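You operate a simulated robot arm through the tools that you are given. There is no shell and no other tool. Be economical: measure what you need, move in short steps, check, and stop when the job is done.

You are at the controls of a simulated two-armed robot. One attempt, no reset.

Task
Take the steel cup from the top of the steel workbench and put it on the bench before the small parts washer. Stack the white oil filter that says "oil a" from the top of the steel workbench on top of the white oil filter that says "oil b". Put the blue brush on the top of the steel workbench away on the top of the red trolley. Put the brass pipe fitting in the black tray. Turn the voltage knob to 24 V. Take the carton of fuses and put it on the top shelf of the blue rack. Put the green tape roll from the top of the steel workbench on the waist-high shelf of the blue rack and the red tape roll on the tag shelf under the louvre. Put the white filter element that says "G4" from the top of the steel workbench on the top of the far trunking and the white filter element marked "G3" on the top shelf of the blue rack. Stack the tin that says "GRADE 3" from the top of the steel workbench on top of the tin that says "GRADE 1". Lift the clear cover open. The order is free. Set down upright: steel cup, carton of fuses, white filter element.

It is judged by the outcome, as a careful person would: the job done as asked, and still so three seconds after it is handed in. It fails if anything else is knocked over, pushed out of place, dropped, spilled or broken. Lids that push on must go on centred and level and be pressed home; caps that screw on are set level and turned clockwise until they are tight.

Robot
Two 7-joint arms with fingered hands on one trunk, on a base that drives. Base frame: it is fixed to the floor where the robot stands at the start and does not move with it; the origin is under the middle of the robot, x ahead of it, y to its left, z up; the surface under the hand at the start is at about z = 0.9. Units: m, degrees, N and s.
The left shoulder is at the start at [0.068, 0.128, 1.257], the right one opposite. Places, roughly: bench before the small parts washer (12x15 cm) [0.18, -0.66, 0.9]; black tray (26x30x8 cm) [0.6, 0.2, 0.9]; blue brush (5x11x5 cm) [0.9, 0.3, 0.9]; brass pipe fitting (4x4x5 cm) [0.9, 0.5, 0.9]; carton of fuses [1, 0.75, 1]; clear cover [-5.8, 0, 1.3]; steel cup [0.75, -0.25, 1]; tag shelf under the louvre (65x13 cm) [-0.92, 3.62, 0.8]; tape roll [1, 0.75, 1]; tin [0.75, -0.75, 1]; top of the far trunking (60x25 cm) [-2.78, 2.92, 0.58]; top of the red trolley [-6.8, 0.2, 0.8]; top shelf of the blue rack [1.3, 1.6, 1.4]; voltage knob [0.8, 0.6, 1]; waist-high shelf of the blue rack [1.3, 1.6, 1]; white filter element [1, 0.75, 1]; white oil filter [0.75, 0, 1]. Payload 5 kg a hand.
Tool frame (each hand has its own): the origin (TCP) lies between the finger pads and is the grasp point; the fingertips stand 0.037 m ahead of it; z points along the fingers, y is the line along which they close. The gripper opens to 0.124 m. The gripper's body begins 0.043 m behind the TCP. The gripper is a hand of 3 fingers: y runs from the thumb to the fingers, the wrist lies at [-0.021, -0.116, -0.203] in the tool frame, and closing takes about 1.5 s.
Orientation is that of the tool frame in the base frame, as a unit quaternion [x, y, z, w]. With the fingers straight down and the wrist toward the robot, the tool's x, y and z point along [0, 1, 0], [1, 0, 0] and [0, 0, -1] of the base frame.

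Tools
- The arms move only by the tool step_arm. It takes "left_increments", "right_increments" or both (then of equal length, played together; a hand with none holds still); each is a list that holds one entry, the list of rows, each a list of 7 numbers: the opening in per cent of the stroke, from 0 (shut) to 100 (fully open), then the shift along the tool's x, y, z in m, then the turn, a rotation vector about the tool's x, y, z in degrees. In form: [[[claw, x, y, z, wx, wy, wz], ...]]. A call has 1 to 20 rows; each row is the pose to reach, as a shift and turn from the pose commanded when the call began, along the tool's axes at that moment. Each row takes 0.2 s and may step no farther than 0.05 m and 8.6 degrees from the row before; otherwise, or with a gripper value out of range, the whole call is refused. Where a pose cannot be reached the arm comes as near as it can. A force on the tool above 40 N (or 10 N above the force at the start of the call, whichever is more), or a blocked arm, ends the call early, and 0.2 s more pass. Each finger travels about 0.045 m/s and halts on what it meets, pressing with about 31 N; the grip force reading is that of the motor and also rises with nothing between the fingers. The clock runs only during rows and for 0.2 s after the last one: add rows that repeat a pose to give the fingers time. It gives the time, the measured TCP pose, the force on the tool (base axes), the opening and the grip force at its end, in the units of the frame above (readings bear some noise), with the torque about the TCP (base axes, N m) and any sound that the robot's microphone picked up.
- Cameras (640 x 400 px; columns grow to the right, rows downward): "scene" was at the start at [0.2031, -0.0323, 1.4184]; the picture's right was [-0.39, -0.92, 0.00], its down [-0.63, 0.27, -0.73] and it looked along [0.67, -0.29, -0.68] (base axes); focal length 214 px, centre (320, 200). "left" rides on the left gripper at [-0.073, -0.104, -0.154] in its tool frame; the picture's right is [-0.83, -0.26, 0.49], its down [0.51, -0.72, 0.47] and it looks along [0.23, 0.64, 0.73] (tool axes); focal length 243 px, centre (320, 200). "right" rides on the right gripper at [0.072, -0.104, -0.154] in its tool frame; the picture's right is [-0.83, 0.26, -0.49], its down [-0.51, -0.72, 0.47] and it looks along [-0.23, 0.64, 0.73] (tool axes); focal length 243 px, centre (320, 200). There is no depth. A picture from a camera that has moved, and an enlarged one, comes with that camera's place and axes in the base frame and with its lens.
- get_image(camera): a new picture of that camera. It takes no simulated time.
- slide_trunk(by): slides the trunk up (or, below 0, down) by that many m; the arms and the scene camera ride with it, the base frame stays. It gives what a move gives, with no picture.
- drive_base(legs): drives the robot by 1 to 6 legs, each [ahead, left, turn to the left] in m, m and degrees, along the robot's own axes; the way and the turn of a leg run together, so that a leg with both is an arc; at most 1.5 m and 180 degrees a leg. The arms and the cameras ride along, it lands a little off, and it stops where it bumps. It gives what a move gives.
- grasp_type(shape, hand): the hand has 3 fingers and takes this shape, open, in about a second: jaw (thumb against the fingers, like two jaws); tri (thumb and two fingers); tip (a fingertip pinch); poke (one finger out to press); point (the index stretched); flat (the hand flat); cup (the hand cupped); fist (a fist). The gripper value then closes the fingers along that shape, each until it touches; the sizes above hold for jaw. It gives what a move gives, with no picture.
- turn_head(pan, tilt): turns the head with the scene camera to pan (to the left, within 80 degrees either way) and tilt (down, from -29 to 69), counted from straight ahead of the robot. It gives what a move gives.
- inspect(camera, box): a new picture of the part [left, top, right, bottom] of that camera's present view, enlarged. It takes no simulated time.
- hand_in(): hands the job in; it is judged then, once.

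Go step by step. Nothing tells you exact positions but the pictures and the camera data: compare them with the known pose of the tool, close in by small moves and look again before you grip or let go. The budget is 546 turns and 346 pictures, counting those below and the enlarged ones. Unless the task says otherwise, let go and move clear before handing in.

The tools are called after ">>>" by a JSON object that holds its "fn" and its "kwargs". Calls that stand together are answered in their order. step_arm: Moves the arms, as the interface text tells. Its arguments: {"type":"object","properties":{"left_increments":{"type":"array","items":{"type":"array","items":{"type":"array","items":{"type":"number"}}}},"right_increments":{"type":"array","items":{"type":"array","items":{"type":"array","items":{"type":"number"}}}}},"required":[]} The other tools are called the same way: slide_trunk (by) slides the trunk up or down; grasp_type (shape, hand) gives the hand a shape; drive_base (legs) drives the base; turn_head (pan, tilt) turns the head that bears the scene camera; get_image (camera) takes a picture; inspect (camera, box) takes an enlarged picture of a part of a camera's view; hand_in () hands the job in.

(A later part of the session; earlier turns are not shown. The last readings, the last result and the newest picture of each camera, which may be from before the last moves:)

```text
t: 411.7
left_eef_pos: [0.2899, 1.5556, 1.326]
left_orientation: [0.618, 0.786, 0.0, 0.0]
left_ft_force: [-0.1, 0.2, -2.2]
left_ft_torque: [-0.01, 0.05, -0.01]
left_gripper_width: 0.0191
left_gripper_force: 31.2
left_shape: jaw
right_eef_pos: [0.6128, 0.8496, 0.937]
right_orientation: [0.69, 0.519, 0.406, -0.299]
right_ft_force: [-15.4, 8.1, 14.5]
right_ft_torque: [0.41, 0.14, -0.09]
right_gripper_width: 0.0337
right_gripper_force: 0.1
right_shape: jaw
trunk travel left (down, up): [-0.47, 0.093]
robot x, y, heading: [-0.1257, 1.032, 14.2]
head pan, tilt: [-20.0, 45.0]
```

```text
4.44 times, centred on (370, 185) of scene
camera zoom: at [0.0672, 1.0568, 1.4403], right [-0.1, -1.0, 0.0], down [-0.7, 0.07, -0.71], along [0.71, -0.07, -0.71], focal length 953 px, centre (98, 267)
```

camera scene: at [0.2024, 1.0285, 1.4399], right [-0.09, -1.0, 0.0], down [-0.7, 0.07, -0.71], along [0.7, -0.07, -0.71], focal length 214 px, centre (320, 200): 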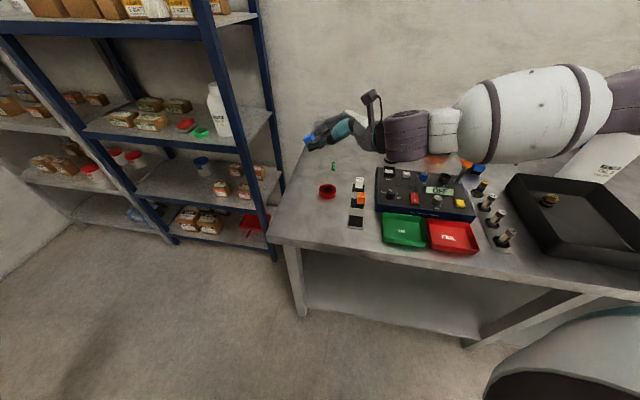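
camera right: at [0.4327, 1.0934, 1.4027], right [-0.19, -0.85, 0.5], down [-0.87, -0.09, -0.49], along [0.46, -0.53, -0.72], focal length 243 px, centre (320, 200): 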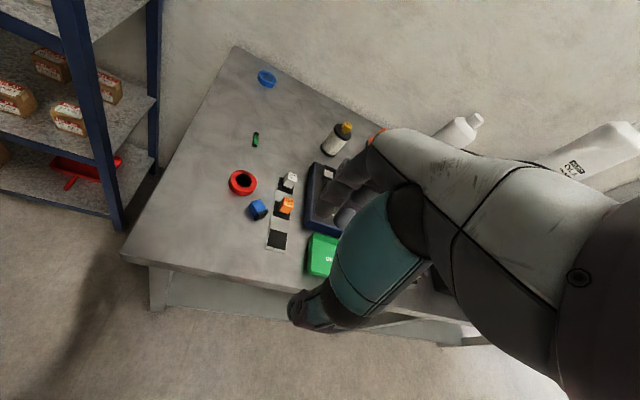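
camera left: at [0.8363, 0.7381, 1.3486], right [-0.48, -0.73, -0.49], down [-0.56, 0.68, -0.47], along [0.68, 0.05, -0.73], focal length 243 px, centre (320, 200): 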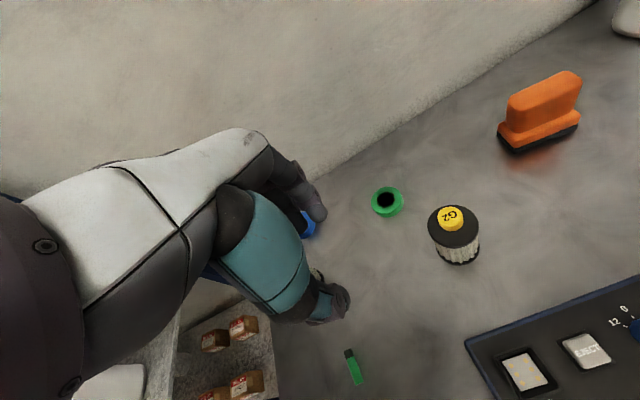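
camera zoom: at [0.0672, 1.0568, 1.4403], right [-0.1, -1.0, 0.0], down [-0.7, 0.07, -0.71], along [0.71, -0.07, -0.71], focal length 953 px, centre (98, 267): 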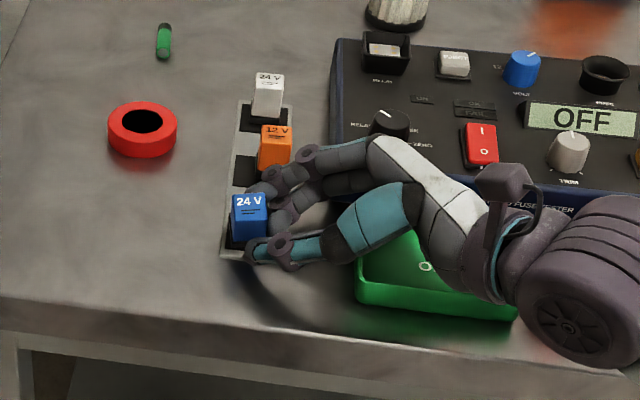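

The module stands upright in its slot. Back the fingers out along their axis.

>>> {"fn": "step_arm", "kwargs": {"right_increments": [[[34, 0, 0, -0.005, 0, 0, 0], [36, 0, 0, -0.02, 0, 0, 0], [36, 0, 0, -0.045, 0, 0, 0], [36, 0, 0, -0.075, 0, 0, 0], [36, 0.02, 0, -0.1, 0, 0, 0], [36, 0.05, 0, -0.12, 0, 0, 0], [36, 0.09, 0, -0.14, 0, 0, 0]]]}}

>>> {"fn": "inspect", "kwargs": {"camera": "scene", "box": [310, 120, 470, 240]}}

```text
t: 413.3
left_eef_pos: [0.2935, 1.5538, 1.3251]
left_orientation: [0.618, 0.786, -0.002, -0.001]
left_ft_force: [0.3, -0.1, -3.0]
left_ft_torque: [-0.04, 0.0, 0.01]
left_gripper_width: 0.019
left_gripper_force: 30.8
left_shape: jaw
right_eef_pos: [0.5913, 0.7721, 1.0818]
right_orientation: [0.692, 0.519, 0.405, -0.298]
right_ft_force: [0.5, -0.4, 0.1]
right_ft_torque: [0.04, 0.0, -0.02]
right_gripper_width: 0.0446
right_gripper_force: 0.1
right_shape: jaw
trunk travel left (down, up): [-0.47, 0.093]
robot x, y, heading: [-0.1231, 1.033, 14.5]
head pan, tilt: [-20.0, 45.0]
```

```text
3.33 times, centred on (390, 180) of scene
camera zoom: at [0.0713, 1.0557, 1.4398], right [-0.1, -1.0, 0.0], down [-0.7, 0.07, -0.71], along [0.7, -0.07, -0.71], focal length 715 px, centre (87, 267)
```

zoom: 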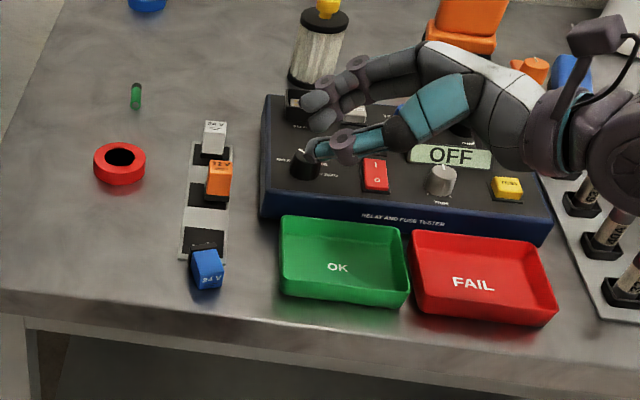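

The module tipped over as the fingers withdrew. I'll come back with free hands later; now restore the hand and take the red tape.

>>> {"fn": "step_arm", "kwargs": {"right_increments": [[[50, 0.03, 0, -0.02, 0, -7.5, 0], [50, 0.06, 0, -0.04, 0, -15, 0], [60, 0.08, 0, -0.05, 0, -22.5, 0], [70, 0.08, 0, -0.05, 0, -30, 0], [75, 0.08, 0, -0.05, 0, -37.5, 0], [75, 0.08, 0, -0.05, 0, -45, 0], [75, 0.08, 0, -0.05, 0, -52.5, 0], [75, 0.08, 0, -0.05, 0, -60, 0], [75, 0.08, 0, -0.05, 0, -60, 0]]]}}

```text
t: 415.3
left_eef_pos: [0.2934, 1.5528, 1.3252]
left_orientation: [0.619, 0.785, -0.002, -0.002]
left_ft_force: [0.3, 0.3, -1.3]
left_ft_torque: [0.0, -0.02, 0.02]
left_gripper_width: 0.0191
left_gripper_force: 31.2
left_shape: jaw
right_eef_pos: [0.5915, 0.7689, 1.1762]
right_orientation: [0.801, 0.598, 0.005, 0.001]
right_ft_force: [1.3, 0.6, 0.1]
right_ft_torque: [-0.02, 0.01, 0.01]
right_gripper_width: 0.0927
right_gripper_force: 0.0
right_shape: jaw
trunk travel left (down, up): [-0.47, 0.093]
robot x, y, heading: [-0.1261, 1.0336, 14.5]
head pan, tilt: [-20.0, 45.0]
```

>>> {"fn": "step_arm", "kwargs": {"right_increments": [[[75, 0.04, 0.02, 0, 0, 0, 0], [75, 0.08, 0.04, 0, 0, 0, 0], [75, 0.12, 0.06, 0, 0, 0, 0], [75, 0.16, 0.08, 0, 0, 0, 0], [75, 0.195, 0.1, 0.0, 0, 0, 0], [75, 0.22, 0.116, 0.03, 0, 0, 0], [75, 0.22, 0.116, 0.075, 0, 0, 0], [75, 0.22, 0.116, 0.1, 0, 0, 0]]]}}

>>> {"fn": "inspect", "kwargs": {"camera": "right", "box": [180, 190, 400, 360]}}

```text
t: 417.1
left_eef_pos: [0.2938, 1.5545, 1.3263]
left_orientation: [0.618, 0.786, -0.002, -0.001]
left_ft_force: [-0.5, 0.2, -1.8]
left_ft_torque: [0.0, 0.01, 0.0]
left_gripper_width: 0.0191
left_gripper_force: 31.1
left_shape: jaw
right_eef_pos: [0.7655, 0.9481, 1.0802]
right_orientation: [0.802, 0.598, 0.005, 0.001]
right_ft_force: [-0.2, -0.7, 0.4]
right_ft_torque: [0.0, 0.03, 0.01]
right_gripper_width: 0.0929
right_gripper_force: 0.1
right_shape: jaw
trunk travel left (down, up): [-0.47, 0.093]
robot x, y, heading: [-0.1202, 1.0324, 14.4]
head pan, tilt: [-20.0, 45.0]
```

```text
2.35 times, centred on (290, 275) of right
camera zoom: at [0.6826, 1.0457, 1.2327], right [0.01, -0.87, 0.49], down [-0.83, -0.28, -0.48], along [0.56, -0.4, -0.73], focal length 571 px, centre (391, 24)
```

zoom: 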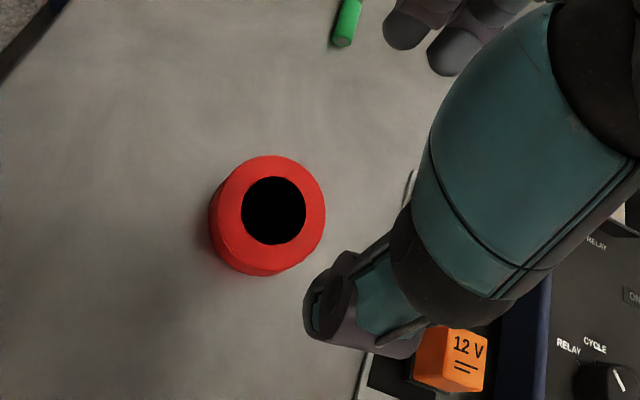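

>>> {"fn": "step_arm", "kwargs": {"right_increments": [[[75, 0.001, 0.007, 0.04, 0, 0, 0], [75, 0.001, 0.007, 0.08, 0, 0, 0], [75, 0.001, 0.007, 0.115, 0, 0, 0], [75, 0.001, 0.007, 0.137, 0, 0, 0], [40, 0.001, 0.007, 0.137, 0, 0, 0], [0, 0.001, 0.007, 0.137, 0, 0, 0], [0, 0.001, 0.007, 0.137, 0, 0, 0], [0, 0.001, 0.007, 0.137, 0, 0, 0], [0, 0.001, 0.007, 0.137, 0, 0, 0]]]}}

>>> {"fn": "step_arm", "kwargs": {"right_increments": [[[0, 0, 0, -0.04, 0, 0, 0], [0, 0, 0, -0.08, 0, 0, 0], [0, 0, -0.01, -0.12, 0, 0, 0], [0, 0, -0.04, -0.15, 0, 0, 0], [0, 0, -0.08, -0.175, 0, 0, 0], [0, 0, -0.12, -0.2, 0, 0, 0], [0, 0, -0.16, -0.22, 0, 0, 0], [0, 0, -0.2, -0.24, 0, 0, 0]]]}}

>>> {"fn": "get_image", "kwargs": {"camera": "right"}}

```text
t: 419.1
left_eef_pos: [0.2934, 1.5528, 1.3244]
left_orientation: [0.618, 0.786, -0.001, -0.001]
left_ft_force: [-0.7, -0.1, -2.8]
left_ft_torque: [0.01, -0.01, 0.02]
left_gripper_width: 0.0194
left_gripper_force: 31.1
left_shape: jaw
right_eef_pos: [0.7739, 0.9459, 0.9424]
right_orientation: [0.801, 0.598, 0.005, 0.001]
right_ft_force: [-0.1, 0.2, 0.0]
right_ft_torque: [-0.04, 0.03, 0.0]
right_gripper_width: 0.0542
right_gripper_force: 31.1
right_shape: jaw
trunk travel left (down, up): [-0.47, 0.093]
robot x, y, heading: [-0.123, 1.0366, 14.4]
head pan, tilt: [-20.0, 45.0]
```

```text
t: 420.9
left_eef_pos: [0.2908, 1.5534, 1.3253]
left_orientation: [0.618, 0.786, -0.001, 0.0]
left_ft_force: [0.0, 0.5, -1.5]
left_ft_torque: [-0.04, -0.04, -0.01]
left_gripper_width: 0.0191
left_gripper_force: 31.1
left_shape: jaw
right_eef_pos: [0.5764, 1.0032, 1.1841]
right_orientation: [0.801, 0.599, 0.005, 0.001]
right_ft_force: [-0.7, 0.5, 0.5]
right_ft_torque: [0.02, -0.03, -0.01]
right_gripper_width: 0.054
right_gripper_force: 31.3
right_shape: jaw
trunk travel left (down, up): [-0.47, 0.093]
robot x, y, heading: [-0.1232, 1.0325, 14.3]
head pan, tilt: [-20.0, 45.0]
```

```text
61 pictures are left
camera right: at [0.4936, 1.1005, 1.3358], right [0.01, -0.87, 0.49], down [-0.83, -0.28, -0.48], along [0.56, -0.4, -0.73], focal length 243 px, centre (320, 200)
```

right: 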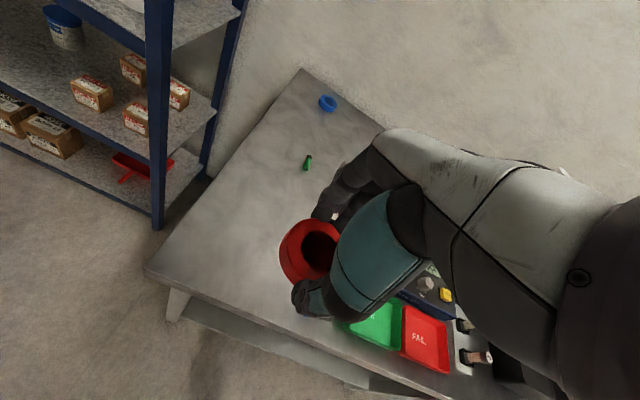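

Red tape held. Drive to the louvre/tag shelf, avoiding the yellow sign.

>>> {"fn": "drive_base", "kwargs": {"legs": [[0, 0, 75.6], [1.4, 0, 0], [0, 0.75, 0]]}}

>>> {"fn": "turn_head", "kwargs": {"pan": 0, "tilt": 30}}

>>> {"fn": "get_image", "kwargs": {"camera": "scene"}}

```text
t: 437.8
left_eef_pos: [-1.3741, 2.8826, 1.3262]
left_orientation: [-0.029, 1.0, -0.002, -0.001]
left_ft_force: [-0.7, -0.4, -1.1]
left_ft_torque: [-0.03, 0.0, -0.01]
left_gripper_width: 0.0193
left_gripper_force: 31.0
left_shape: jaw
right_eef_pos: [-0.7822, 3.0636, 1.1815]
right_orientation: [0.232, 0.973, 0.004, -0.003]
right_ft_force: [0.0, 0.0, -0.4]
right_ft_torque: [0.01, -0.01, 0.02]
right_gripper_width: 0.0538
right_gripper_force: 30.4
right_shape: jaw
trunk travel left (down, up): [-0.47, 0.093]
robot x, y, heading: [-0.9383, 2.3765, 94.0]
head pan, tilt: [-20.0, 45.0]
```

```text
t: 438.6
left_eef_pos: [-1.3747, 2.8814, 1.3264]
left_orientation: [-0.028, 1.0, -0.002, 0.0]
left_ft_force: [0.7, -0.4, -0.3]
left_ft_torque: [0.01, -0.03, 0.01]
left_gripper_width: 0.0192
left_gripper_force: 30.9
left_shape: jaw
right_eef_pos: [-0.7822, 3.0642, 1.1812]
right_orientation: [0.231, 0.973, 0.004, -0.003]
right_ft_force: [-0.3, -0.4, 0.3]
right_ft_torque: [0.02, -0.01, -0.01]
right_gripper_width: 0.0536
right_gripper_force: 30.8
right_shape: jaw
trunk travel left (down, up): [-0.47, 0.093]
robot x, y, heading: [-0.9414, 2.3792, 94.1]
head pan, tilt: [0.0, 30.0]
```

```text
60 pictures are left
camera scene: at [-0.9549, 2.5883, 1.4624], right [1.0, 0.07, 0.0], down [0.04, -0.5, -0.87], along [-0.06, 0.86, -0.5], focal length 214 px, centre (320, 200)
```

scene: 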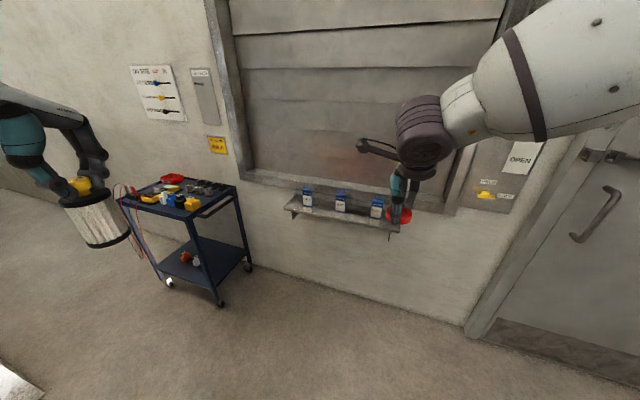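

I see the tag shelf with three tag boxes; there's room in front between the 2nd and 3rd. Approach.

>>> {"fn": "drive_base", "kwargs": {"legs": [[0.45, 0.03, 0]]}}

>>> {"fn": "step_arm", "kwargs": {"right_increments": [[[0, 0, 0, 0.04, 0, 0, -4], [0, 0, 0, 0.08, 0, 0, -8], [0, 0, 0, 0.12, 0, 0, -12], [0, 0, 0, 0.16, 0, 0, -12], [0, 0, 0, 0.2, 0, 0, -12], [0, 0, 0, 0.22, 0, 0, -12]]]}}

>>> {"fn": "get_image", "kwargs": {"camera": "right"}}

```text
t: 441.4
left_eef_pos: [-1.4279, 3.3324, 1.3268]
left_orientation: [-0.023, 1.0, 0.0, 0.0]
left_ft_force: [0.1, -0.4, -1.3]
left_ft_torque: [0.02, 0.01, -0.03]
left_gripper_width: 0.0191
left_gripper_force: 30.8
left_shape: jaw
right_eef_pos: [-0.8349, 3.507, 1.1836]
right_orientation: [0.237, 0.972, 0.006, -0.004]
right_ft_force: [0.0, -0.2, -1.7]
right_ft_torque: [-0.02, 0.01, 0.0]
right_gripper_width: 0.0535
right_gripper_force: 31.0
right_shape: jaw
trunk travel left (down, up): [-0.47, 0.093]
robot x, y, heading: [-0.9938, 2.8275, 93.4]
head pan, tilt: [0.0, 30.0]
```

```text
t: 442.8
left_eef_pos: [-1.4288, 3.3344, 1.3264]
left_orientation: [-0.023, 1.0, -0.002, 0.0]
left_ft_force: [-0.1, 0.5, -2.0]
left_ft_torque: [-0.02, 0.02, 0.0]
left_gripper_width: 0.0189
left_gripper_force: 30.7
left_shape: jaw
right_eef_pos: [-0.8342, 3.5125, 0.9636]
right_orientation: [0.134, 0.991, 0.005, -0.003]
right_ft_force: [0.1, 0.4, -0.3]
right_ft_torque: [0.03, -0.01, -0.01]
right_gripper_width: 0.0536
right_gripper_force: 30.5
right_shape: jaw
trunk travel left (down, up): [-0.47, 0.093]
robot x, y, heading: [-0.993, 2.8252, 93.3]
head pan, tilt: [0.0, 30.0]
```

```text
59 pictures are left
camera right: at [-0.9325, 3.4292, 1.1153], right [0.87, 0.03, 0.49], down [0.3, -0.83, -0.48], along [0.39, 0.56, -0.73], focal length 243 px, centre (320, 200)
```

right: 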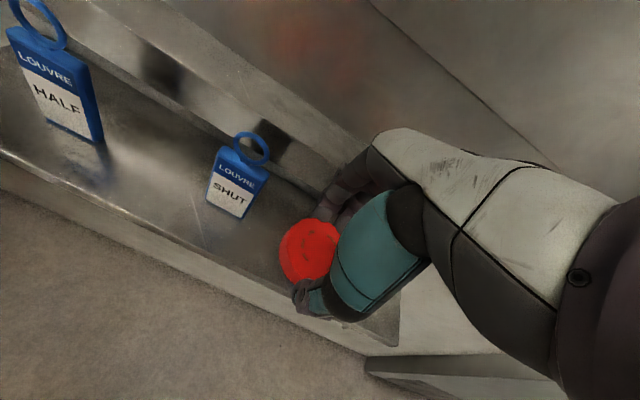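

>>> {"fn": "step_arm", "kwargs": {"right_increments": [[[0, -0.017, 0.021, 0.03, 0, 0, 0], [0, -0.017, 0.021, 0.07, 0, 0, 0], [0, -0.017, 0.021, 0.095, 0, 0, 0], [0, -0.017, 0.021, 0.108, 0, 0, 0], [0, -0.017, 0.021, 0.116, 0, 0, 0], [0, -0.017, 0.021, 0.122, 0, 0, 0], [0, -0.017, 0.021, 0.128, 0, 0, 0]]]}}

>>> {"fn": "get_image", "kwargs": {"camera": "right"}}

```text
t: 444.4
left_eef_pos: [-1.4295, 3.3294, 1.3286]
left_orientation: [-0.023, 1.0, 0.001, 0.0]
left_ft_force: [0.0, -0.3, -1.9]
left_ft_torque: [0.0, -0.03, 0.02]
left_gripper_width: 0.019
left_gripper_force: 31.2
left_shape: jaw
right_eef_pos: [-0.8155, 3.529, 0.84]
right_orientation: [0.134, 0.991, 0.01, -0.004]
right_ft_force: [4.5, -0.8, 34.5]
right_ft_torque: [-0.01, -0.01, -0.05]
right_gripper_width: 0.0553
right_gripper_force: 31.2
right_shape: jaw
trunk travel left (down, up): [-0.47, 0.093]
robot x, y, heading: [-0.9985, 2.8285, 93.4]
head pan, tilt: [0.0, 30.0]
```

```text
58 pictures are left
camera right: at [-0.9132, 3.4439, 0.9919], right [0.87, 0.02, 0.49], down [0.3, -0.82, -0.49], along [0.39, 0.57, -0.72], focal length 243 px, centre (320, 200)
```

right: 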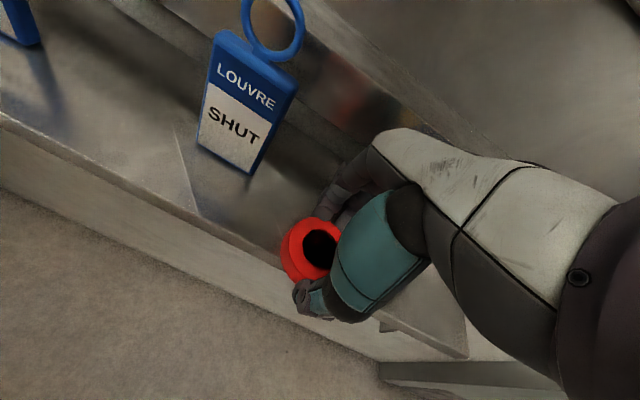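

>>> {"fn": "step_arm", "kwargs": {"right_increments": [[[0, 0, 0, -0.01, 0, 0, 0], [0, 0, 0.012, -0.01, 0, 0, 0], [0, 0.003, 0.022, -0.01, 0, 0, 0], [0, 0.003, 0.022, -0.002, 0, 0, 0], [0, 0.003, 0.022, 0.001, 0, 0, 0]]]}}

>>> {"fn": "step_arm", "kwargs": {"right_increments": [[[0, 0, 0, -0.003, 0, 0, 0], [55, 0, 0, -0.003, 0, 0, 0], [64, 0, 0, -0.003, 0, 0, 0], [66, 0, 0, -0.003, 0, 0, 0], [66, 0, 0, -0.02, 0, 0, 0], [66, 0, 0, -0.05, 0, 0, 0], [66, 0, -0.01, -0.09, 0, 0, 0], [66, 0, -0.05, -0.12, 0, 0, 0], [66, 0, -0.1, -0.12, 0, 0, 0], [66, 0, -0.15, -0.14, 0, 0, 0]]]}}

>>> {"fn": "get_image", "kwargs": {"camera": "right"}}

```text
t: 445.6
left_eef_pos: [-1.4301, 3.3289, 1.3291]
left_orientation: [-0.024, 1.0, 0.002, 0.0]
left_ft_force: [-0.5, 1.0, -2.1]
left_ft_torque: [0.0, -0.02, 0.01]
left_gripper_width: 0.0191
left_gripper_force: 31.0
left_shape: jaw
right_eef_pos: [-0.8118, 3.5507, 0.8399]
right_orientation: [0.133, 0.991, 0.008, -0.003]
right_ft_force: [2.0, -1.5, 39.4]
right_ft_torque: [-0.15, 0.0, -0.02]
right_gripper_width: 0.0562
right_gripper_force: 31.1
right_shape: jaw
trunk travel left (down, up): [-0.47, 0.093]
robot x, y, heading: [-0.9968, 2.8271, 93.7]
head pan, tilt: [0.0, 30.0]
```

```text
refused: row 10 steps farther than a row can; nothing moved
```

```text
57 pictures are left
camera right: at [-0.9099, 3.4663, 0.9915], right [0.87, 0.02, 0.49], down [0.3, -0.82, -0.49], along [0.39, 0.57, -0.72], focal length 243 px, centre (320, 200)
```

right: 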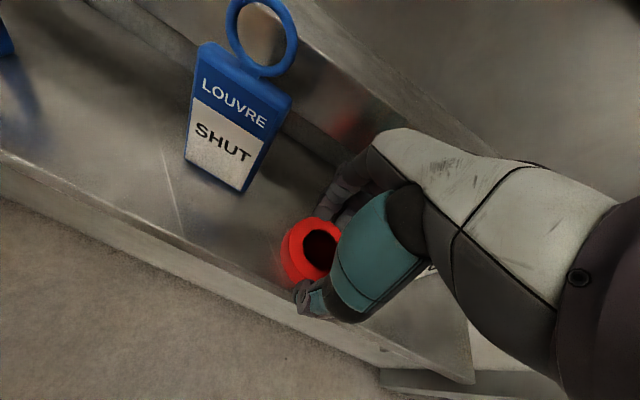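

Now well inside the edge. Release and retreat.

>>> {"fn": "step_arm", "kwargs": {"right_increments": [[[0, 0, 0, -0.005, 0, 0, 0], [55, 0, 0, -0.005, 0, 0, 0], [64, 0, 0, -0.005, 0, 0, 0], [66, 0, 0, -0.005, 0, 0, 0], [66, 0, 0, -0.025, 0, 0, 0], [66, 0, 0, -0.06, 0, 0, 0], [66, 0, -0.01, -0.1, 0, 0, 0], [66, 0, -0.05, -0.12, 0, 0, 0], [66, 0, -0.095, -0.12, 0, 0, 0], [66, 0, -0.14, -0.13, 0, 0, 0]]]}}

>>> {"fn": "get_image", "kwargs": {"camera": "right"}}

```text
t: 447.8
left_eef_pos: [-1.4291, 3.3333, 1.3262]
left_orientation: [-0.022, 1.0, -0.001, 0.0]
left_ft_force: [0.6, 0.1, -1.3]
left_ft_torque: [0.02, -0.02, 0.01]
left_gripper_width: 0.019
left_gripper_force: 31.1
left_shape: jaw
right_eef_pos: [-0.8481, 3.4123, 0.9666]
right_orientation: [0.134, 0.991, 0.006, -0.002]
right_ft_force: [0.1, -0.2, -0.6]
right_ft_torque: [0.03, -0.01, -0.03]
right_gripper_width: 0.0817
right_gripper_force: 0.2
right_shape: jaw
trunk travel left (down, up): [-0.47, 0.093]
robot x, y, heading: [-0.9967, 2.8284, 93.6]
head pan, tilt: [0.0, 30.0]
```

```text
56 pictures are left
camera right: at [-0.9464, 3.3283, 1.118], right [0.87, 0.03, 0.49], down [0.3, -0.82, -0.48], along [0.39, 0.56, -0.73], focal length 243 px, centre (320, 200)
```

right: 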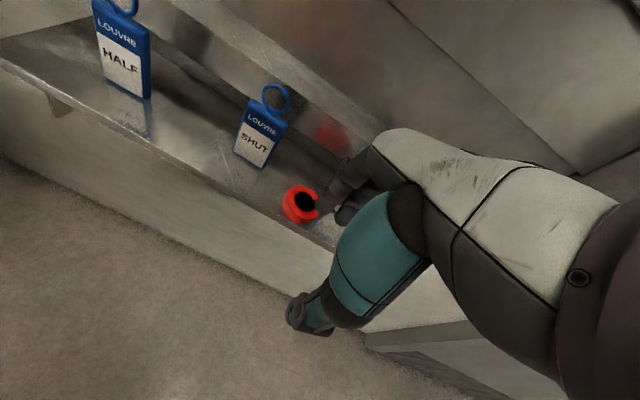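

Red tape done. Back off, turn toward the trunking and look.

>>> {"fn": "drive_base", "kwargs": {"legs": [[-0.45, 0, 0], [0, 0, 80]]}}

>>> {"fn": "turn_head", "kwargs": {"pan": 0, "tilt": 25}}

>>> {"fn": "get_image", "kwargs": {"camera": "scene"}}

```text
t: 453.9
left_eef_pos: [-1.5485, 2.041, 1.3253]
left_orientation: [-0.656, 0.755, 0.0, 0.001]
left_ft_force: [-0.4, 0.5, -2.0]
left_ft_torque: [-0.01, 0.01, 0.02]
left_gripper_width: 0.0189
left_gripper_force: 31.5
left_shape: jaw
right_eef_pos: [-1.5185, 2.6278, 0.9649]
right_orientation: [-0.529, 0.849, 0.002, -0.005]
right_ft_force: [0.3, 0.4, -0.4]
right_ft_torque: [0.03, 0.0, 0.06]
right_gripper_width: 0.0813
right_gripper_force: 0.0
right_shape: jaw
trunk travel left (down, up): [-0.47, 0.093]
robot x, y, heading: [-0.9684, 2.3733, 172.9]
head pan, tilt: [0.0, 30.0]
```

```text
t: 454.6
left_eef_pos: [-1.5472, 2.0417, 1.3251]
left_orientation: [-0.656, 0.754, -0.002, 0.001]
left_ft_force: [0.8, -0.4, -1.8]
left_ft_torque: [0.03, -0.03, 0.0]
left_gripper_width: 0.0192
left_gripper_force: 30.6
left_shape: jaw
right_eef_pos: [-1.5184, 2.6275, 0.9661]
right_orientation: [-0.53, 0.848, 0.002, -0.004]
right_ft_force: [0.6, -0.3, -0.5]
right_ft_torque: [-0.03, 0.01, 0.0]
right_gripper_width: 0.0814
right_gripper_force: 0.0
right_shape: jaw
trunk travel left (down, up): [-0.47, 0.093]
robot x, y, heading: [-0.9683, 2.373, 172.7]
head pan, tilt: [0.0, 25.0]
```

```text
55 pictures are left
camera scene: at [-1.1802, 2.3987, 1.4704], right [0.12, 0.99, 0.0], down [0.42, -0.05, -0.91], along [-0.9, 0.11, -0.42], focal length 214 px, centre (320, 200)
```

scene: 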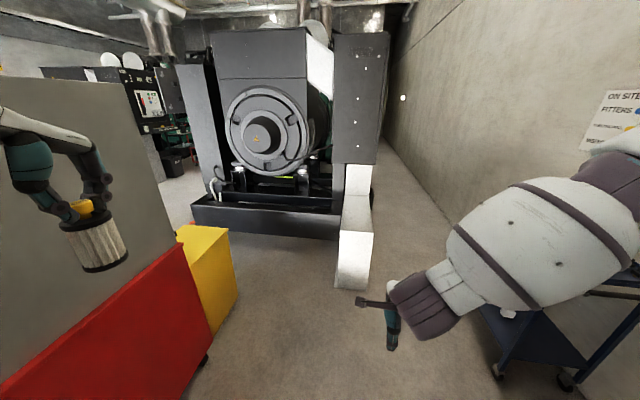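

I see the white trunking (top front end about (-2.52,2.84)). Drive near it and lower the trunk.

>>> {"fn": "drive_base", "kwargs": {"legs": [[0.1, -0.3, 0], [0.82, 0, 0], [0, 0, -18]]}}

>>> {"fn": "turn_head", "kwargs": {"pan": 15, "tilt": 45}}

>>> {"fn": "get_image", "kwargs": {"camera": "scene"}}

```text
t: 462.8
left_eef_pos: [-2.4985, 2.6404, 1.3257]
left_orientation: [-0.535, 0.845, -0.002, 0.001]
left_ft_force: [0.3, -0.1, -1.6]
left_ft_torque: [0.0, 0.01, -0.01]
left_gripper_width: 0.0188
left_gripper_force: 31.3
left_shape: jaw
right_eef_pos: [-2.2959, 3.1906, 0.965]
right_orientation: [-0.396, 0.918, 0.003, -0.004]
right_ft_force: [-0.1, -0.9, 0.0]
right_ft_torque: [0.0, 0.0, 0.0]
right_gripper_width: 0.0816
right_gripper_force: 0.1
right_shape: jaw
trunk travel left (down, up): [-0.47, 0.093]
robot x, y, heading: [-1.851, 2.7851, 155.7]
head pan, tilt: [0.0, 25.0]
```

```text
t: 463.6
left_eef_pos: [-2.4994, 2.6419, 1.3259]
left_orientation: [-0.534, 0.845, -0.001, 0.001]
left_ft_force: [0.3, -1.3, -1.4]
left_ft_torque: [-0.01, -0.01, -0.01]
left_gripper_width: 0.019
left_gripper_force: 30.8
left_shape: jaw
right_eef_pos: [-2.2954, 3.1902, 0.9642]
right_orientation: [-0.396, 0.918, 0.003, -0.005]
right_ft_force: [0.2, 0.7, 0.0]
right_ft_torque: [-0.02, 0.02, 0.0]
right_gripper_width: 0.0815
right_gripper_force: 0.0
right_shape: jaw
trunk travel left (down, up): [-0.47, 0.093]
robot x, y, heading: [-1.8475, 2.7829, 155.5]
head pan, tilt: [15.0, 45.0]
```

```text
54 pictures are left
camera scene: at [-2.0377, 2.8471, 1.4399], right [0.17, 0.99, 0.0], down [0.7, -0.12, -0.71], along [-0.7, 0.12, -0.71], focal length 214 px, centre (320, 200)
```

scene: 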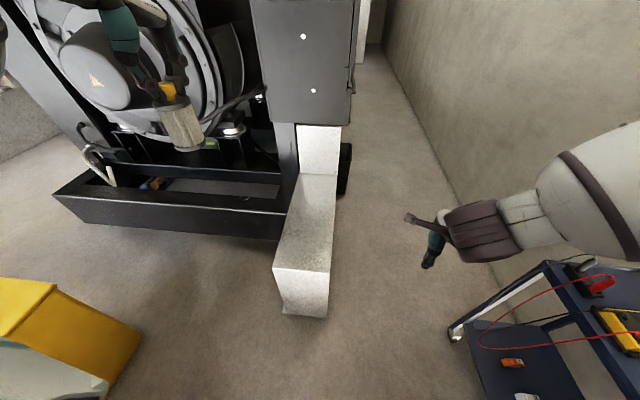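

>>> {"fn": "slide_trunk", "kwargs": {"by": -0.3}}

>>> {"fn": "step_arm", "kwargs": {"left_increments": [[[0, -0.027, 0.036, 0, 0, 0, 0], [0, -0.054, 0.072, 0.0, 0, 0, 0], [0, -0.082, 0.108, 0.0, 0, 0, 0], [0, -0.11, 0.144, 0.0, 0, 0, 0], [0, -0.137, 0.18, 0, 0, 0, 0], [0, -0.164, 0.216, 0, 0, 0, 0], [0, -0.164, 0.216, 0.045, 0, 0, 0], [0, -0.164, 0.216, 0.09, 0, 0, 0], [0, -0.164, 0.216, 0.135, 0, 0, 0], [0, -0.164, 0.216, 0.18, 0, 0, 0], [0, -0.164, 0.216, 0.22, 0, 0, 0], [0, -0.164, 0.216, 0.25, 0, 0, 0]]]}}

>>> {"fn": "get_image", "kwargs": {"camera": "left"}}

```text
t: 466.6
left_eef_pos: [-2.4972, 2.6409, 1.0256]
left_orientation: [-0.534, 0.845, -0.001, 0.0]
left_ft_force: [0.0, 0.6, -1.5]
left_ft_torque: [0.01, 0.01, 0.01]
left_gripper_width: 0.0193
left_gripper_force: 30.8
left_shape: jaw
right_eef_pos: [-2.2959, 3.1929, 0.6615]
right_orientation: [-0.396, 0.918, 0.0, -0.002]
right_ft_force: [-0.8, 0.1, -0.9]
right_ft_torque: [-0.01, 0.03, 0.01]
right_gripper_width: 0.0816
right_gripper_force: 0.0
right_shape: jaw
trunk travel left (down, up): [-0.17, 0.393]
robot x, y, heading: [-1.8487, 2.7833, 155.5]
head pan, tilt: [15.0, 45.0]
```

```text
t: 469.2
left_eef_pos: [-2.622, 2.8846, 0.7744]
left_orientation: [-0.535, 0.845, -0.001, 0.001]
left_ft_force: [-0.1, 0.5, -1.6]
left_ft_torque: [0.02, -0.01, -0.02]
left_gripper_width: 0.019
left_gripper_force: 31.4
left_shape: jaw
right_eef_pos: [-2.2976, 3.1918, 0.66]
right_orientation: [-0.396, 0.918, -0.001, -0.001]
right_ft_force: [0.3, 0.0, -0.3]
right_ft_torque: [-0.02, -0.01, 0.0]
right_gripper_width: 0.0815
right_gripper_force: 0.0
right_shape: jaw
trunk travel left (down, up): [-0.17, 0.393]
robot x, y, heading: [-1.851, 2.785, 155.7]
head pan, tilt: [15.0, 45.0]
```

```text
53 pictures are left
camera left: at [-2.4977, 2.905, 0.9278], right [0.59, 0.64, -0.49], down [0.44, -0.77, -0.47], along [-0.68, 0.06, -0.73], focal length 243 px, centre (320, 200)
```

left: 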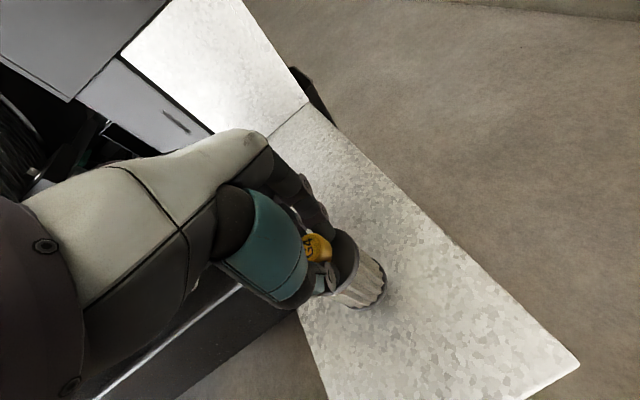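

>>> {"fn": "step_arm", "kwargs": {"left_increments": [[[0, 0, 0, 0.03, 0, 0, 0], [0, 0, 0, 0.048, 0, 0, 0], [0, 0, 0, 0.056, 0, 0, 0], [0, 0, 0, 0.062, 0, 0, 0], [0, 0, 0, 0.068, 0, 0, 0]]]}}

```text
t: 470.4
left_eef_pos: [-2.6226, 2.8858, 0.7195]
left_orientation: [-0.534, 0.846, 0.007, -0.002]
left_ft_force: [6.7, -4.1, 28.3]
left_ft_torque: [-0.34, -0.81, -0.02]
left_gripper_width: 0.0195
left_gripper_force: 30.8
left_shape: jaw
right_eef_pos: [-2.2966, 3.1921, 0.6623]
right_orientation: [-0.396, 0.918, 0.0, -0.002]
right_ft_force: [-0.1, 0.0, 0.4]
right_ft_torque: [-0.01, 0.0, -0.03]
right_gripper_width: 0.0815
right_gripper_force: 0.1
right_shape: jaw
trunk travel left (down, up): [-0.17, 0.393]
robot x, y, heading: [-1.8463, 2.7841, 155.8]
head pan, tilt: [15.0, 45.0]
stopped in row 5 (left hand): the force on the tool passed its limit at 47 N (the readings are from after the stop); the commanded pose is now the measured one
```

Contact. Relieve, release and rise.

>>> {"fn": "step_arm", "kwargs": {"left_increments": [[[0, 0, 0, -0.005, 0, 0, 0], [25, 0, 0, -0.005, 0, 0, 0], [45, 0, 0, -0.005, 0, 0, 0], [50, 0, 0, -0.005, 0, 0, 0], [50, 0, 0, -0.03, 0, 0, 0], [50, 0, 0, -0.07, 0, 0, 0], [50, 0, -0.02, -0.11, 0, 0, 0], [50, 0, -0.06, -0.13, 0, 0, 0], [50, 0, -0.1, -0.15, 0, 0, 0]]]}}

>>> {"fn": "get_image", "kwargs": {"camera": "left"}}

```text
t: 472.4
left_eef_pos: [-2.5305, 2.8379, 0.8652]
left_orientation: [-0.535, 0.845, 0.003, -0.001]
left_ft_force: [-0.3, -0.9, 0.4]
left_ft_torque: [0.02, 0.04, 0.01]
left_gripper_width: 0.0615
left_gripper_force: 0.0
left_shape: jaw
right_eef_pos: [-2.2951, 3.1908, 0.6613]
right_orientation: [-0.395, 0.919, 0.0, -0.001]
right_ft_force: [0.2, -0.3, -0.1]
right_ft_torque: [0.01, 0.03, -0.01]
right_gripper_width: 0.0817
right_gripper_force: 0.1
right_shape: jaw
trunk travel left (down, up): [-0.17, 0.393]
robot x, y, heading: [-1.8492, 2.7804, 155.6]
head pan, tilt: [15.0, 45.0]
```

```text
52 pictures are left
camera left: at [-2.404, 2.8578, 1.0168], right [0.59, 0.64, -0.49], down [0.43, -0.77, -0.48], along [-0.68, 0.07, -0.73], focal length 243 px, centre (320, 200)
```

left: 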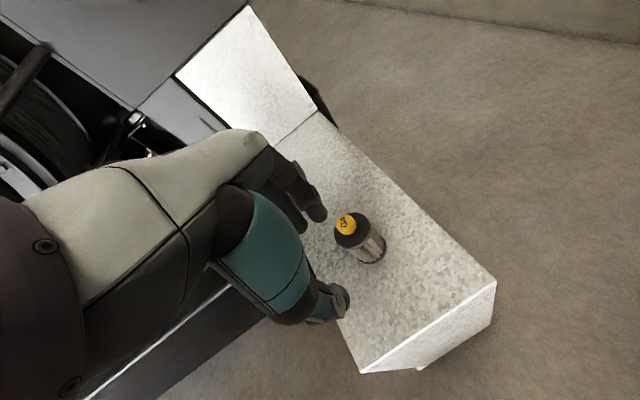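

G4 stands on the trunking. Now return to the bench; first raise the trunk and arms.

>>> {"fn": "slide_trunk", "kwargs": {"by": 0.3}}

>>> {"fn": "step_arm", "kwargs": {"right_increments": [[[60, 0, 0, -0.045, 0, 0, 0], [60, 0, 0, -0.09, 0, 0, 0], [60, 0, 0, -0.135, 0, 0, 0], [60, 0, 0, -0.18, 0, 0, 0], [60, 0, 0, -0.225, 0, 0, 0], [60, 0, 0, -0.27, 0, 0, 0]]], "left_increments": [[[60, 0, 0, -0.02, 0, 0, 0], [60, 0, 0, -0.04, 0, 0, 0], [60, 0, -0.02, -0.06, 0, 0, 0], [60, 0, -0.04, -0.08, 0, 0, 0], [60, 0, -0.06, -0.1, 0, 0, 0], [60, 0, -0.08, -0.12, 0, 0, 0]]]}}

>>> {"fn": "drive_base", "kwargs": {"legs": [[0, 0, 124.4], [0, 0.82, 0], [0, 0.85, 0], [1.5, 0, 0], [0.25, 0, 0]]}}

```text
t: 475.4
left_eef_pos: [-2.5345, 2.8402, 1.1634]
left_orientation: [-0.534, 0.845, 0.003, -0.002]
left_ft_force: [-0.3, -0.2, -0.4]
left_ft_torque: [0.0, -0.01, 0.03]
left_gripper_width: 0.0616
left_gripper_force: 0.0
left_shape: jaw
right_eef_pos: [-2.2976, 3.1919, 0.9587]
right_orientation: [-0.395, 0.919, 0.0, -0.002]
right_ft_force: [1.4, 0.3, 0.5]
right_ft_torque: [0.02, 0.02, 0.0]
right_gripper_width: 0.0816
right_gripper_force: 0.1
right_shape: jaw
trunk travel left (down, up): [-0.47, 0.093]
robot x, y, heading: [-1.8462, 2.7821, 155.5]
head pan, tilt: [15.0, 45.0]
```

```text
t: 476.8
left_eef_pos: [-2.4571, 2.8057, 1.2849]
left_orientation: [-0.535, 0.845, 0.004, -0.001]
left_ft_force: [0.8, 0.0, 0.6]
left_ft_torque: [-0.06, 0.05, -0.02]
left_gripper_width: 0.0742
left_gripper_force: 0.0
left_shape: jaw
right_eef_pos: [-2.293, 3.1922, 1.2337]
right_orientation: [-0.396, 0.918, 0.001, -0.002]
right_ft_force: [0.9, 0.5, 0.2]
right_ft_torque: [0.01, 0.06, 0.01]
right_gripper_width: 0.0747
right_gripper_force: 0.1
right_shape: jaw
trunk travel left (down, up): [-0.47, 0.093]
robot x, y, heading: [-1.852, 2.7853, 155.5]
head pan, tilt: [15.0, 45.0]
```

```text
t: 505.8
left_eef_pos: [0.5231, 0.9186, 1.2854]
left_orientation: [0.996, 0.093, 0.0, 0.004]
left_ft_force: [-0.3, 0.6, -0.1]
left_ft_torque: [-0.01, 0.02, 0.03]
left_gripper_width: 0.0739
left_gripper_force: 0.2
left_shape: jaw
right_eef_pos: [0.1138, 0.8219, 1.2322]
right_orientation: [0.998, -0.063, 0.002, 0.001]
right_ft_force: [-0.3, -0.1, -0.2]
right_ft_torque: [-0.05, 0.0, 0.01]
right_gripper_width: 0.0747
right_gripper_force: 0.1
right_shape: jaw
trunk travel left (down, up): [-0.47, 0.093]
robot x, y, heading: [0.1792, 1.4222, -78.5]
head pan, tilt: [15.0, 45.0]
```

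The left hand is near the module; use it. Look with the left camera.

>>> {"fn": "get_image", "kwargs": {"camera": "left"}}

```text
51 pictures are left
camera left: at [0.4323, 1.0091, 1.4368], right [-0.86, 0.1, -0.49], down [0.36, 0.8, -0.48], along [0.35, -0.59, -0.73], focal length 243 px, centre (320, 200)
```

left: 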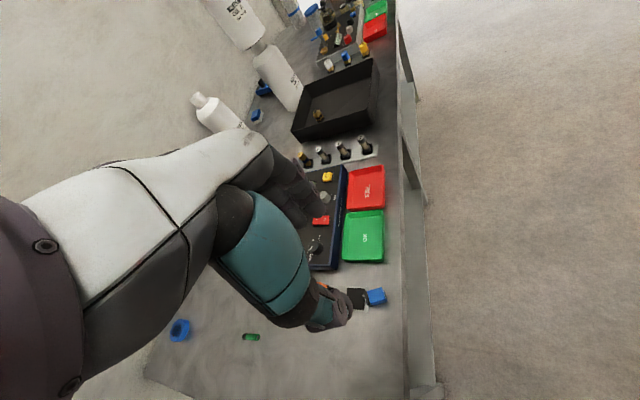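

>>> {"fn": "inspect", "kwargs": {"camera": "left", "box": [330, 260, 420, 330]}}

```text
5.71 times, centred on (375, 295) of left
camera zoom: at [0.4323, 1.0091, 1.4368], right [-0.86, 0.1, -0.49], down [0.36, 0.8, -0.48], along [0.35, -0.59, -0.73], focal length 1386 px, centre (6, -343)
```

zoom: 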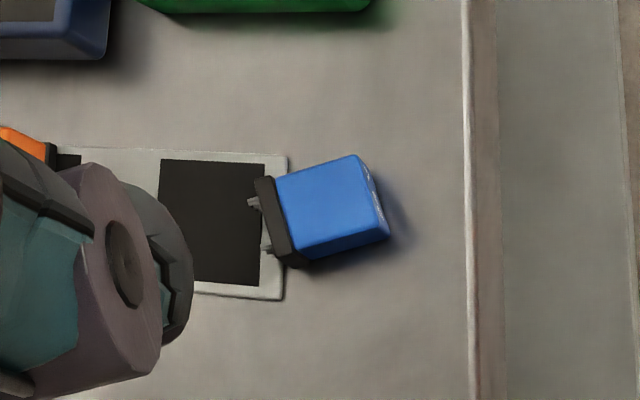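

>>> {"fn": "step_arm", "kwargs": {"left_increments": [[[45, 0.02, 0.02, 0.03, 0, 0, 4], [45, 0.045, 0.043, 0.06, 0, 0, 8], [45, 0.045, 0.043, 0.105, 0, 0, 11.6], [45, 0.045, 0.043, 0.15, 0, 0, 11.6], [45, 0.045, 0.043, 0.195, 0, 0, 11.6], [45, 0.045, 0.043, 0.23, 0, 0, 11.6]]]}}

>>> {"fn": "inspect", "kwargs": {"camera": "left", "box": [260, 190, 460, 350]}}

```text
t: 507.1
left_eef_pos: [0.5741, 0.8777, 1.0523]
left_orientation: [1.0, -0.008, 0.0, 0.003]
left_ft_force: [-0.1, 0.1, -0.2]
left_ft_torque: [-0.02, 0.02, -0.02]
left_gripper_width: 0.056
left_gripper_force: 0.1
left_shape: jaw
right_eef_pos: [0.1166, 0.8176, 1.2304]
right_orientation: [0.998, -0.064, 0.001, 0.0]
right_ft_force: [0.2, 0.2, 0.0]
right_ft_torque: [0.04, 0.02, 0.0]
right_gripper_width: 0.0749
right_gripper_force: 0.0
right_shape: jaw
trunk travel left (down, up): [-0.47, 0.093]
robot x, y, heading: [0.1809, 1.4263, -78.4]
head pan, tilt: [15.0, 45.0]
```

```text
2.50 times, centred on (360, 270) of left
camera zoom: at [0.503, 0.9838, 1.2054], right [-0.83, 0.27, -0.49], down [0.52, 0.71, -0.48], along [0.22, -0.65, -0.73], focal length 606 px, centre (220, 25)
```

zoom: 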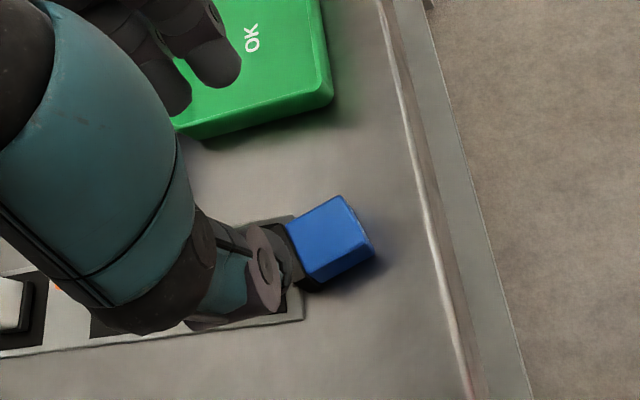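

>>> {"fn": "step_arm", "kwargs": {"left_increments": [[[45, -0.003, -0.006, 0.04, 0, 0, 0], [45, -0.003, -0.006, 0.08, 0, 0, 0], [45, -0.003, -0.006, 0.1, 0, 0, 0], [45, -0.003, -0.006, 0.106, 0, 0, 0], [20, -0.003, -0.006, 0.106, 0, 0, 0], [0, -0.003, -0.006, 0.106, 0, 0, 0], [0, -0.003, -0.006, 0.106, 0, 0, 0], [0, -0.003, -0.006, 0.106, 0, 0, 0]]]}}

>>> {"fn": "step_arm", "kwargs": {"left_increments": [[[0, 0, 0, -0.04, 0, 0, 0], [0, 0, 0, -0.08, 0, 0, 0], [0, 0, 0, -0.12, 0, 0, 0], [0, 0, 0, -0.16, 0, 0, 0], [0, 0, 0, -0.2, 0, 0, 0]]]}}

>>> {"fn": "inspect", "kwargs": {"camera": "left", "box": [240, 180, 440, 340]}}

```text
t: 508.9
left_eef_pos: [0.573, 0.885, 0.9483]
left_orientation: [1.0, -0.007, -0.001, 0.002]
left_ft_force: [0.1, -0.5, 0.0]
left_ft_torque: [0.03, -0.01, 0.0]
left_gripper_width: 0.0208
left_gripper_force: 30.2
left_shape: jaw
right_eef_pos: [0.115, 0.8203, 1.2312]
right_orientation: [0.998, -0.063, 0.001, 0.001]
right_ft_force: [0.6, -0.6, 0.2]
right_ft_torque: [-0.05, 0.0, -0.01]
right_gripper_width: 0.075
right_gripper_force: 0.0
right_shape: jaw
trunk travel left (down, up): [-0.47, 0.093]
robot x, y, heading: [0.1826, 1.4218, -78.6]
head pan, tilt: [15.0, 45.0]
```

```text
t: 510.1
left_eef_pos: [0.5704, 0.8887, 1.1486]
left_orientation: [1.0, -0.008, -0.001, 0.003]
left_ft_force: [-0.6, 0.2, -1.3]
left_ft_torque: [-0.03, -0.01, -0.01]
left_gripper_width: 0.0206
left_gripper_force: 30.6
left_shape: jaw
right_eef_pos: [0.1141, 0.8217, 1.2315]
right_orientation: [0.998, -0.064, 0.002, 0.0]
right_ft_force: [-1.5, 0.8, 0.0]
right_ft_torque: [-0.04, 0.01, -0.01]
right_gripper_width: 0.0749
right_gripper_force: 0.0
right_shape: jaw
trunk travel left (down, up): [-0.47, 0.093]
robot x, y, heading: [0.1826, 1.4225, -78.2]
head pan, tilt: [15.0, 45.0]
```

```text
2.50 times, centred on (340, 260) of left
camera zoom: at [0.4999, 0.9956, 1.3007], right [-0.83, 0.27, -0.49], down [0.52, 0.71, -0.48], along [0.22, -0.65, -0.73], focal length 606 px, centre (270, 50)
```

zoom: 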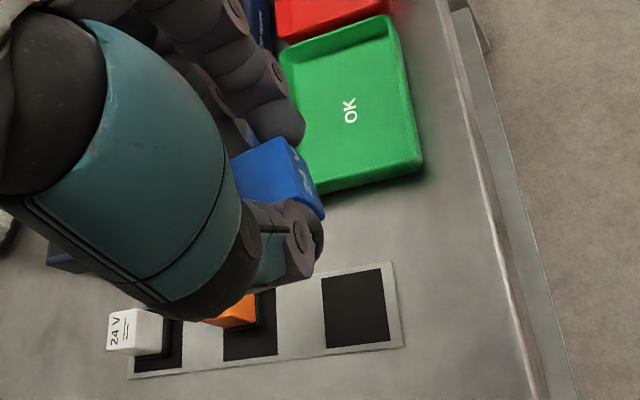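

Held. Drive to the front placing pose and tilt the hand so the module stands up.

>>> {"fn": "drive_base", "kwargs": {"legs": [[0.68, -0.36, 0], [0, 0, 74.5]]}}

>>> {"fn": "step_arm", "kwargs": {"left_increments": [[[0, 0, 0, 0, 0, -7.5, 0], [0, 0, 0, 0, 0, -15, 0], [0, 0, 0, 0, 0, -22.5, 0], [0, 0, 0, 0, 0, -30, 0], [0, 0, 0, 0, 0, -37.5, 0], [0, 0, 0, 0, 0, -45, 0], [0, 0, 0, 0, 0, -52.5, 0], [0, 0, 0, 0, 0, -60, 0], [0, 0, 0, 0, 0, -62, 0]]]}}

>>> {"fn": "turn_head", "kwargs": {"pan": 25, "tilt": 45}}

>>> {"fn": "get_image", "kwargs": {"camera": "scene"}}

```text
t: 517.6
left_eef_pos: [0.5819, 0.9188, 1.1484]
left_orientation: [0.796, 0.605, 0.002, 0.002]
left_ft_force: [1.0, -0.2, 0.5]
left_ft_torque: [-0.01, -0.02, -0.01]
left_gripper_width: 0.0209
left_gripper_force: 30.9
left_shape: jaw
right_eef_pos: [0.5326, 0.4604, 1.2309]
right_orientation: [0.828, 0.561, 0.002, -0.002]
right_ft_force: [-1.1, 0.0, -0.3]
right_ft_torque: [0.02, -0.02, 0.0]
right_gripper_width: 0.0748
right_gripper_force: 0.0
right_shape: jaw
trunk travel left (down, up): [-0.47, 0.093]
robot x, y, heading: [-0.0367, 0.6788, -2.8]
head pan, tilt: [15.0, 45.0]
```

```text
t: 519.6
left_eef_pos: [0.5813, 0.9193, 1.1475]
left_orientation: [0.683, 0.517, -0.409, 0.315]
left_ft_force: [0.2, -0.3, 0.7]
left_ft_torque: [0.03, -0.04, -0.01]
left_gripper_width: 0.0208
left_gripper_force: 31.1
left_shape: jaw
right_eef_pos: [0.5321, 0.4594, 1.2315]
right_orientation: [0.828, 0.561, 0.002, 0.0]
right_ft_force: [-0.1, -0.2, -0.2]
right_ft_torque: [0.0, 0.01, 0.0]
right_gripper_width: 0.0747
right_gripper_force: 0.1
right_shape: jaw
trunk travel left (down, up): [-0.47, 0.093]
robot x, y, heading: [-0.0352, 0.6773, -2.9]
head pan, tilt: [15.0, 45.0]
```

```text
t: 520.3
left_eef_pos: [0.5816, 0.9186, 1.1464]
left_orientation: [0.683, 0.517, -0.408, 0.314]
left_ft_force: [-0.2, 0.3, 0.2]
left_ft_torque: [0.01, 0.01, 0.0]
left_gripper_width: 0.0207
left_gripper_force: 31.2
left_shape: jaw
right_eef_pos: [0.5323, 0.4593, 1.2317]
right_orientation: [0.827, 0.561, 0.002, 0.0]
right_ft_force: [-0.7, 0.3, 0.5]
right_ft_torque: [-0.04, -0.01, 0.0]
right_gripper_width: 0.075
right_gripper_force: 0.0
right_shape: jaw
trunk travel left (down, up): [-0.47, 0.093]
robot x, y, heading: [-0.0335, 0.6767, -3.0]
head pan, tilt: [25.0, 45.0]
```

```text
47 pictures are left
camera scene: at [0.1575, 0.7002, 1.4399], right [0.38, -0.93, 0.0], down [-0.66, -0.27, -0.71], along [0.66, 0.27, -0.71], focal length 214 px, centre (320, 200)
```

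scene: 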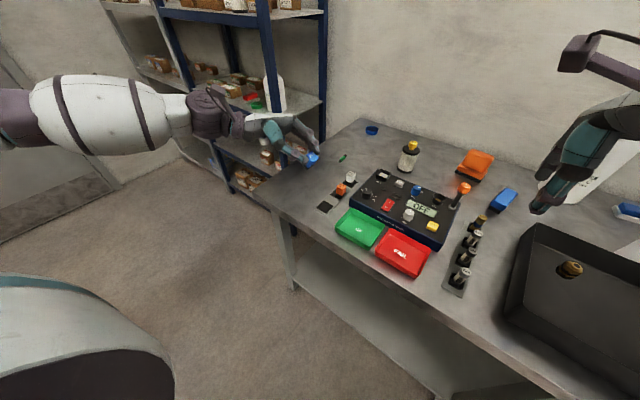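

>>> {"fn": "step_arm", "kwargs": {"left_increments": [[[0, 0.0225, 0.02, 0.019, 0, 0, 0], [0, 0.045, 0.04, 0.038, 0, 0, 0], [0, 0.0676, 0.0602, 0.057, 0, 0, 0], [0, 0.0676, 0.0602, 0.057, 0, 0, 0]]]}}

>>> {"fn": "inspect", "kwargs": {"camera": "scene", "box": [290, 130, 410, 220]}}

```text
t: 521.3
left_eef_pos: [0.636, 0.8875, 1.0629]
left_orientation: [0.683, 0.517, -0.408, 0.315]
left_ft_force: [-0.4, -0.4, -0.4]
left_ft_torque: [0.0, -0.02, 0.01]
left_gripper_width: 0.0209
left_gripper_force: 30.5
left_shape: jaw
right_eef_pos: [0.5324, 0.4606, 1.2307]
right_orientation: [0.828, 0.561, 0.003, 0.0]
right_ft_force: [-0.6, -0.6, 0.3]
right_ft_torque: [0.0, 0.02, -0.02]
right_gripper_width: 0.0745
right_gripper_force: 0.1
right_shape: jaw
trunk travel left (down, up): [-0.47, 0.093]
robot x, y, heading: [-0.0372, 0.6725, -2.7]
head pan, tilt: [25.0, 45.0]
```

```text
4.44 times, centred on (350, 175) of scene
camera zoom: at [0.1573, 0.7008, 1.4399], right [0.38, -0.93, 0.0], down [-0.66, -0.27, -0.71], along [0.66, 0.27, -0.71], focal length 953 px, centre (187, 311)
```

zoom: 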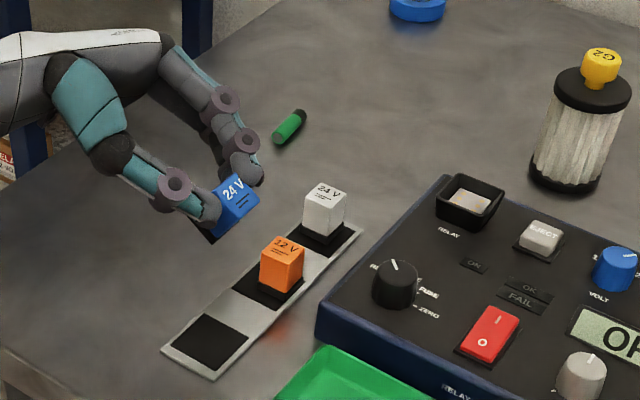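

>>> {"fn": "step_arm", "kwargs": {"left_increments": [[[0, 0.036, -0.0028, 0.0155, 0, 0, 0], [0, 0.07, -0.0028, 0.0335, 0, 0, 0], [0, 0.086, -0.0028, 0.042, 0, 0, 0], [0, 0.0905, -0.0028, 0.0445, 0, 0, 0]]]}}

>>> {"fn": "inspect", "kwargs": {"camera": "scene", "box": [290, 140, 410, 230]}}

```text
t: 522.3
left_eef_pos: [0.6208, 0.8874, 1.0005]
left_orientation: [0.685, 0.53, -0.403, 0.296]
left_ft_force: [0.0, -0.2, -1.0]
left_ft_torque: [0.02, -0.01, 0.01]
left_gripper_width: 0.0207
left_gripper_force: 31.2
left_shape: jaw
left hand out of reach, approached as far as the arm can: row 1, 2, 3, 4
right_eef_pos: [0.533, 0.4602, 1.2305]
right_orientation: [0.828, 0.561, 0.002, -0.001]
right_ft_force: [-0.8, -0.5, 0.9]
right_ft_torque: [0.03, 0.02, -0.02]
right_gripper_width: 0.075
right_gripper_force: 0.0
right_shape: jaw
trunk travel left (down, up): [-0.47, 0.093]
robot x, y, heading: [-0.0362, 0.6743, -2.9]
head pan, tilt: [25.0, 45.0]
```

```text
4.44 times, centred on (350, 185) of scene
camera zoom: at [0.1579, 0.7007, 1.4398], right [0.38, -0.93, 0.0], down [-0.66, -0.27, -0.71], along [0.66, 0.27, -0.71], focal length 953 px, centre (187, 267)
```

zoom: 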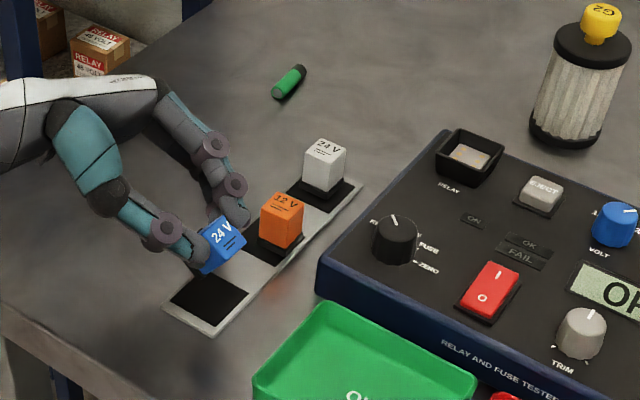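

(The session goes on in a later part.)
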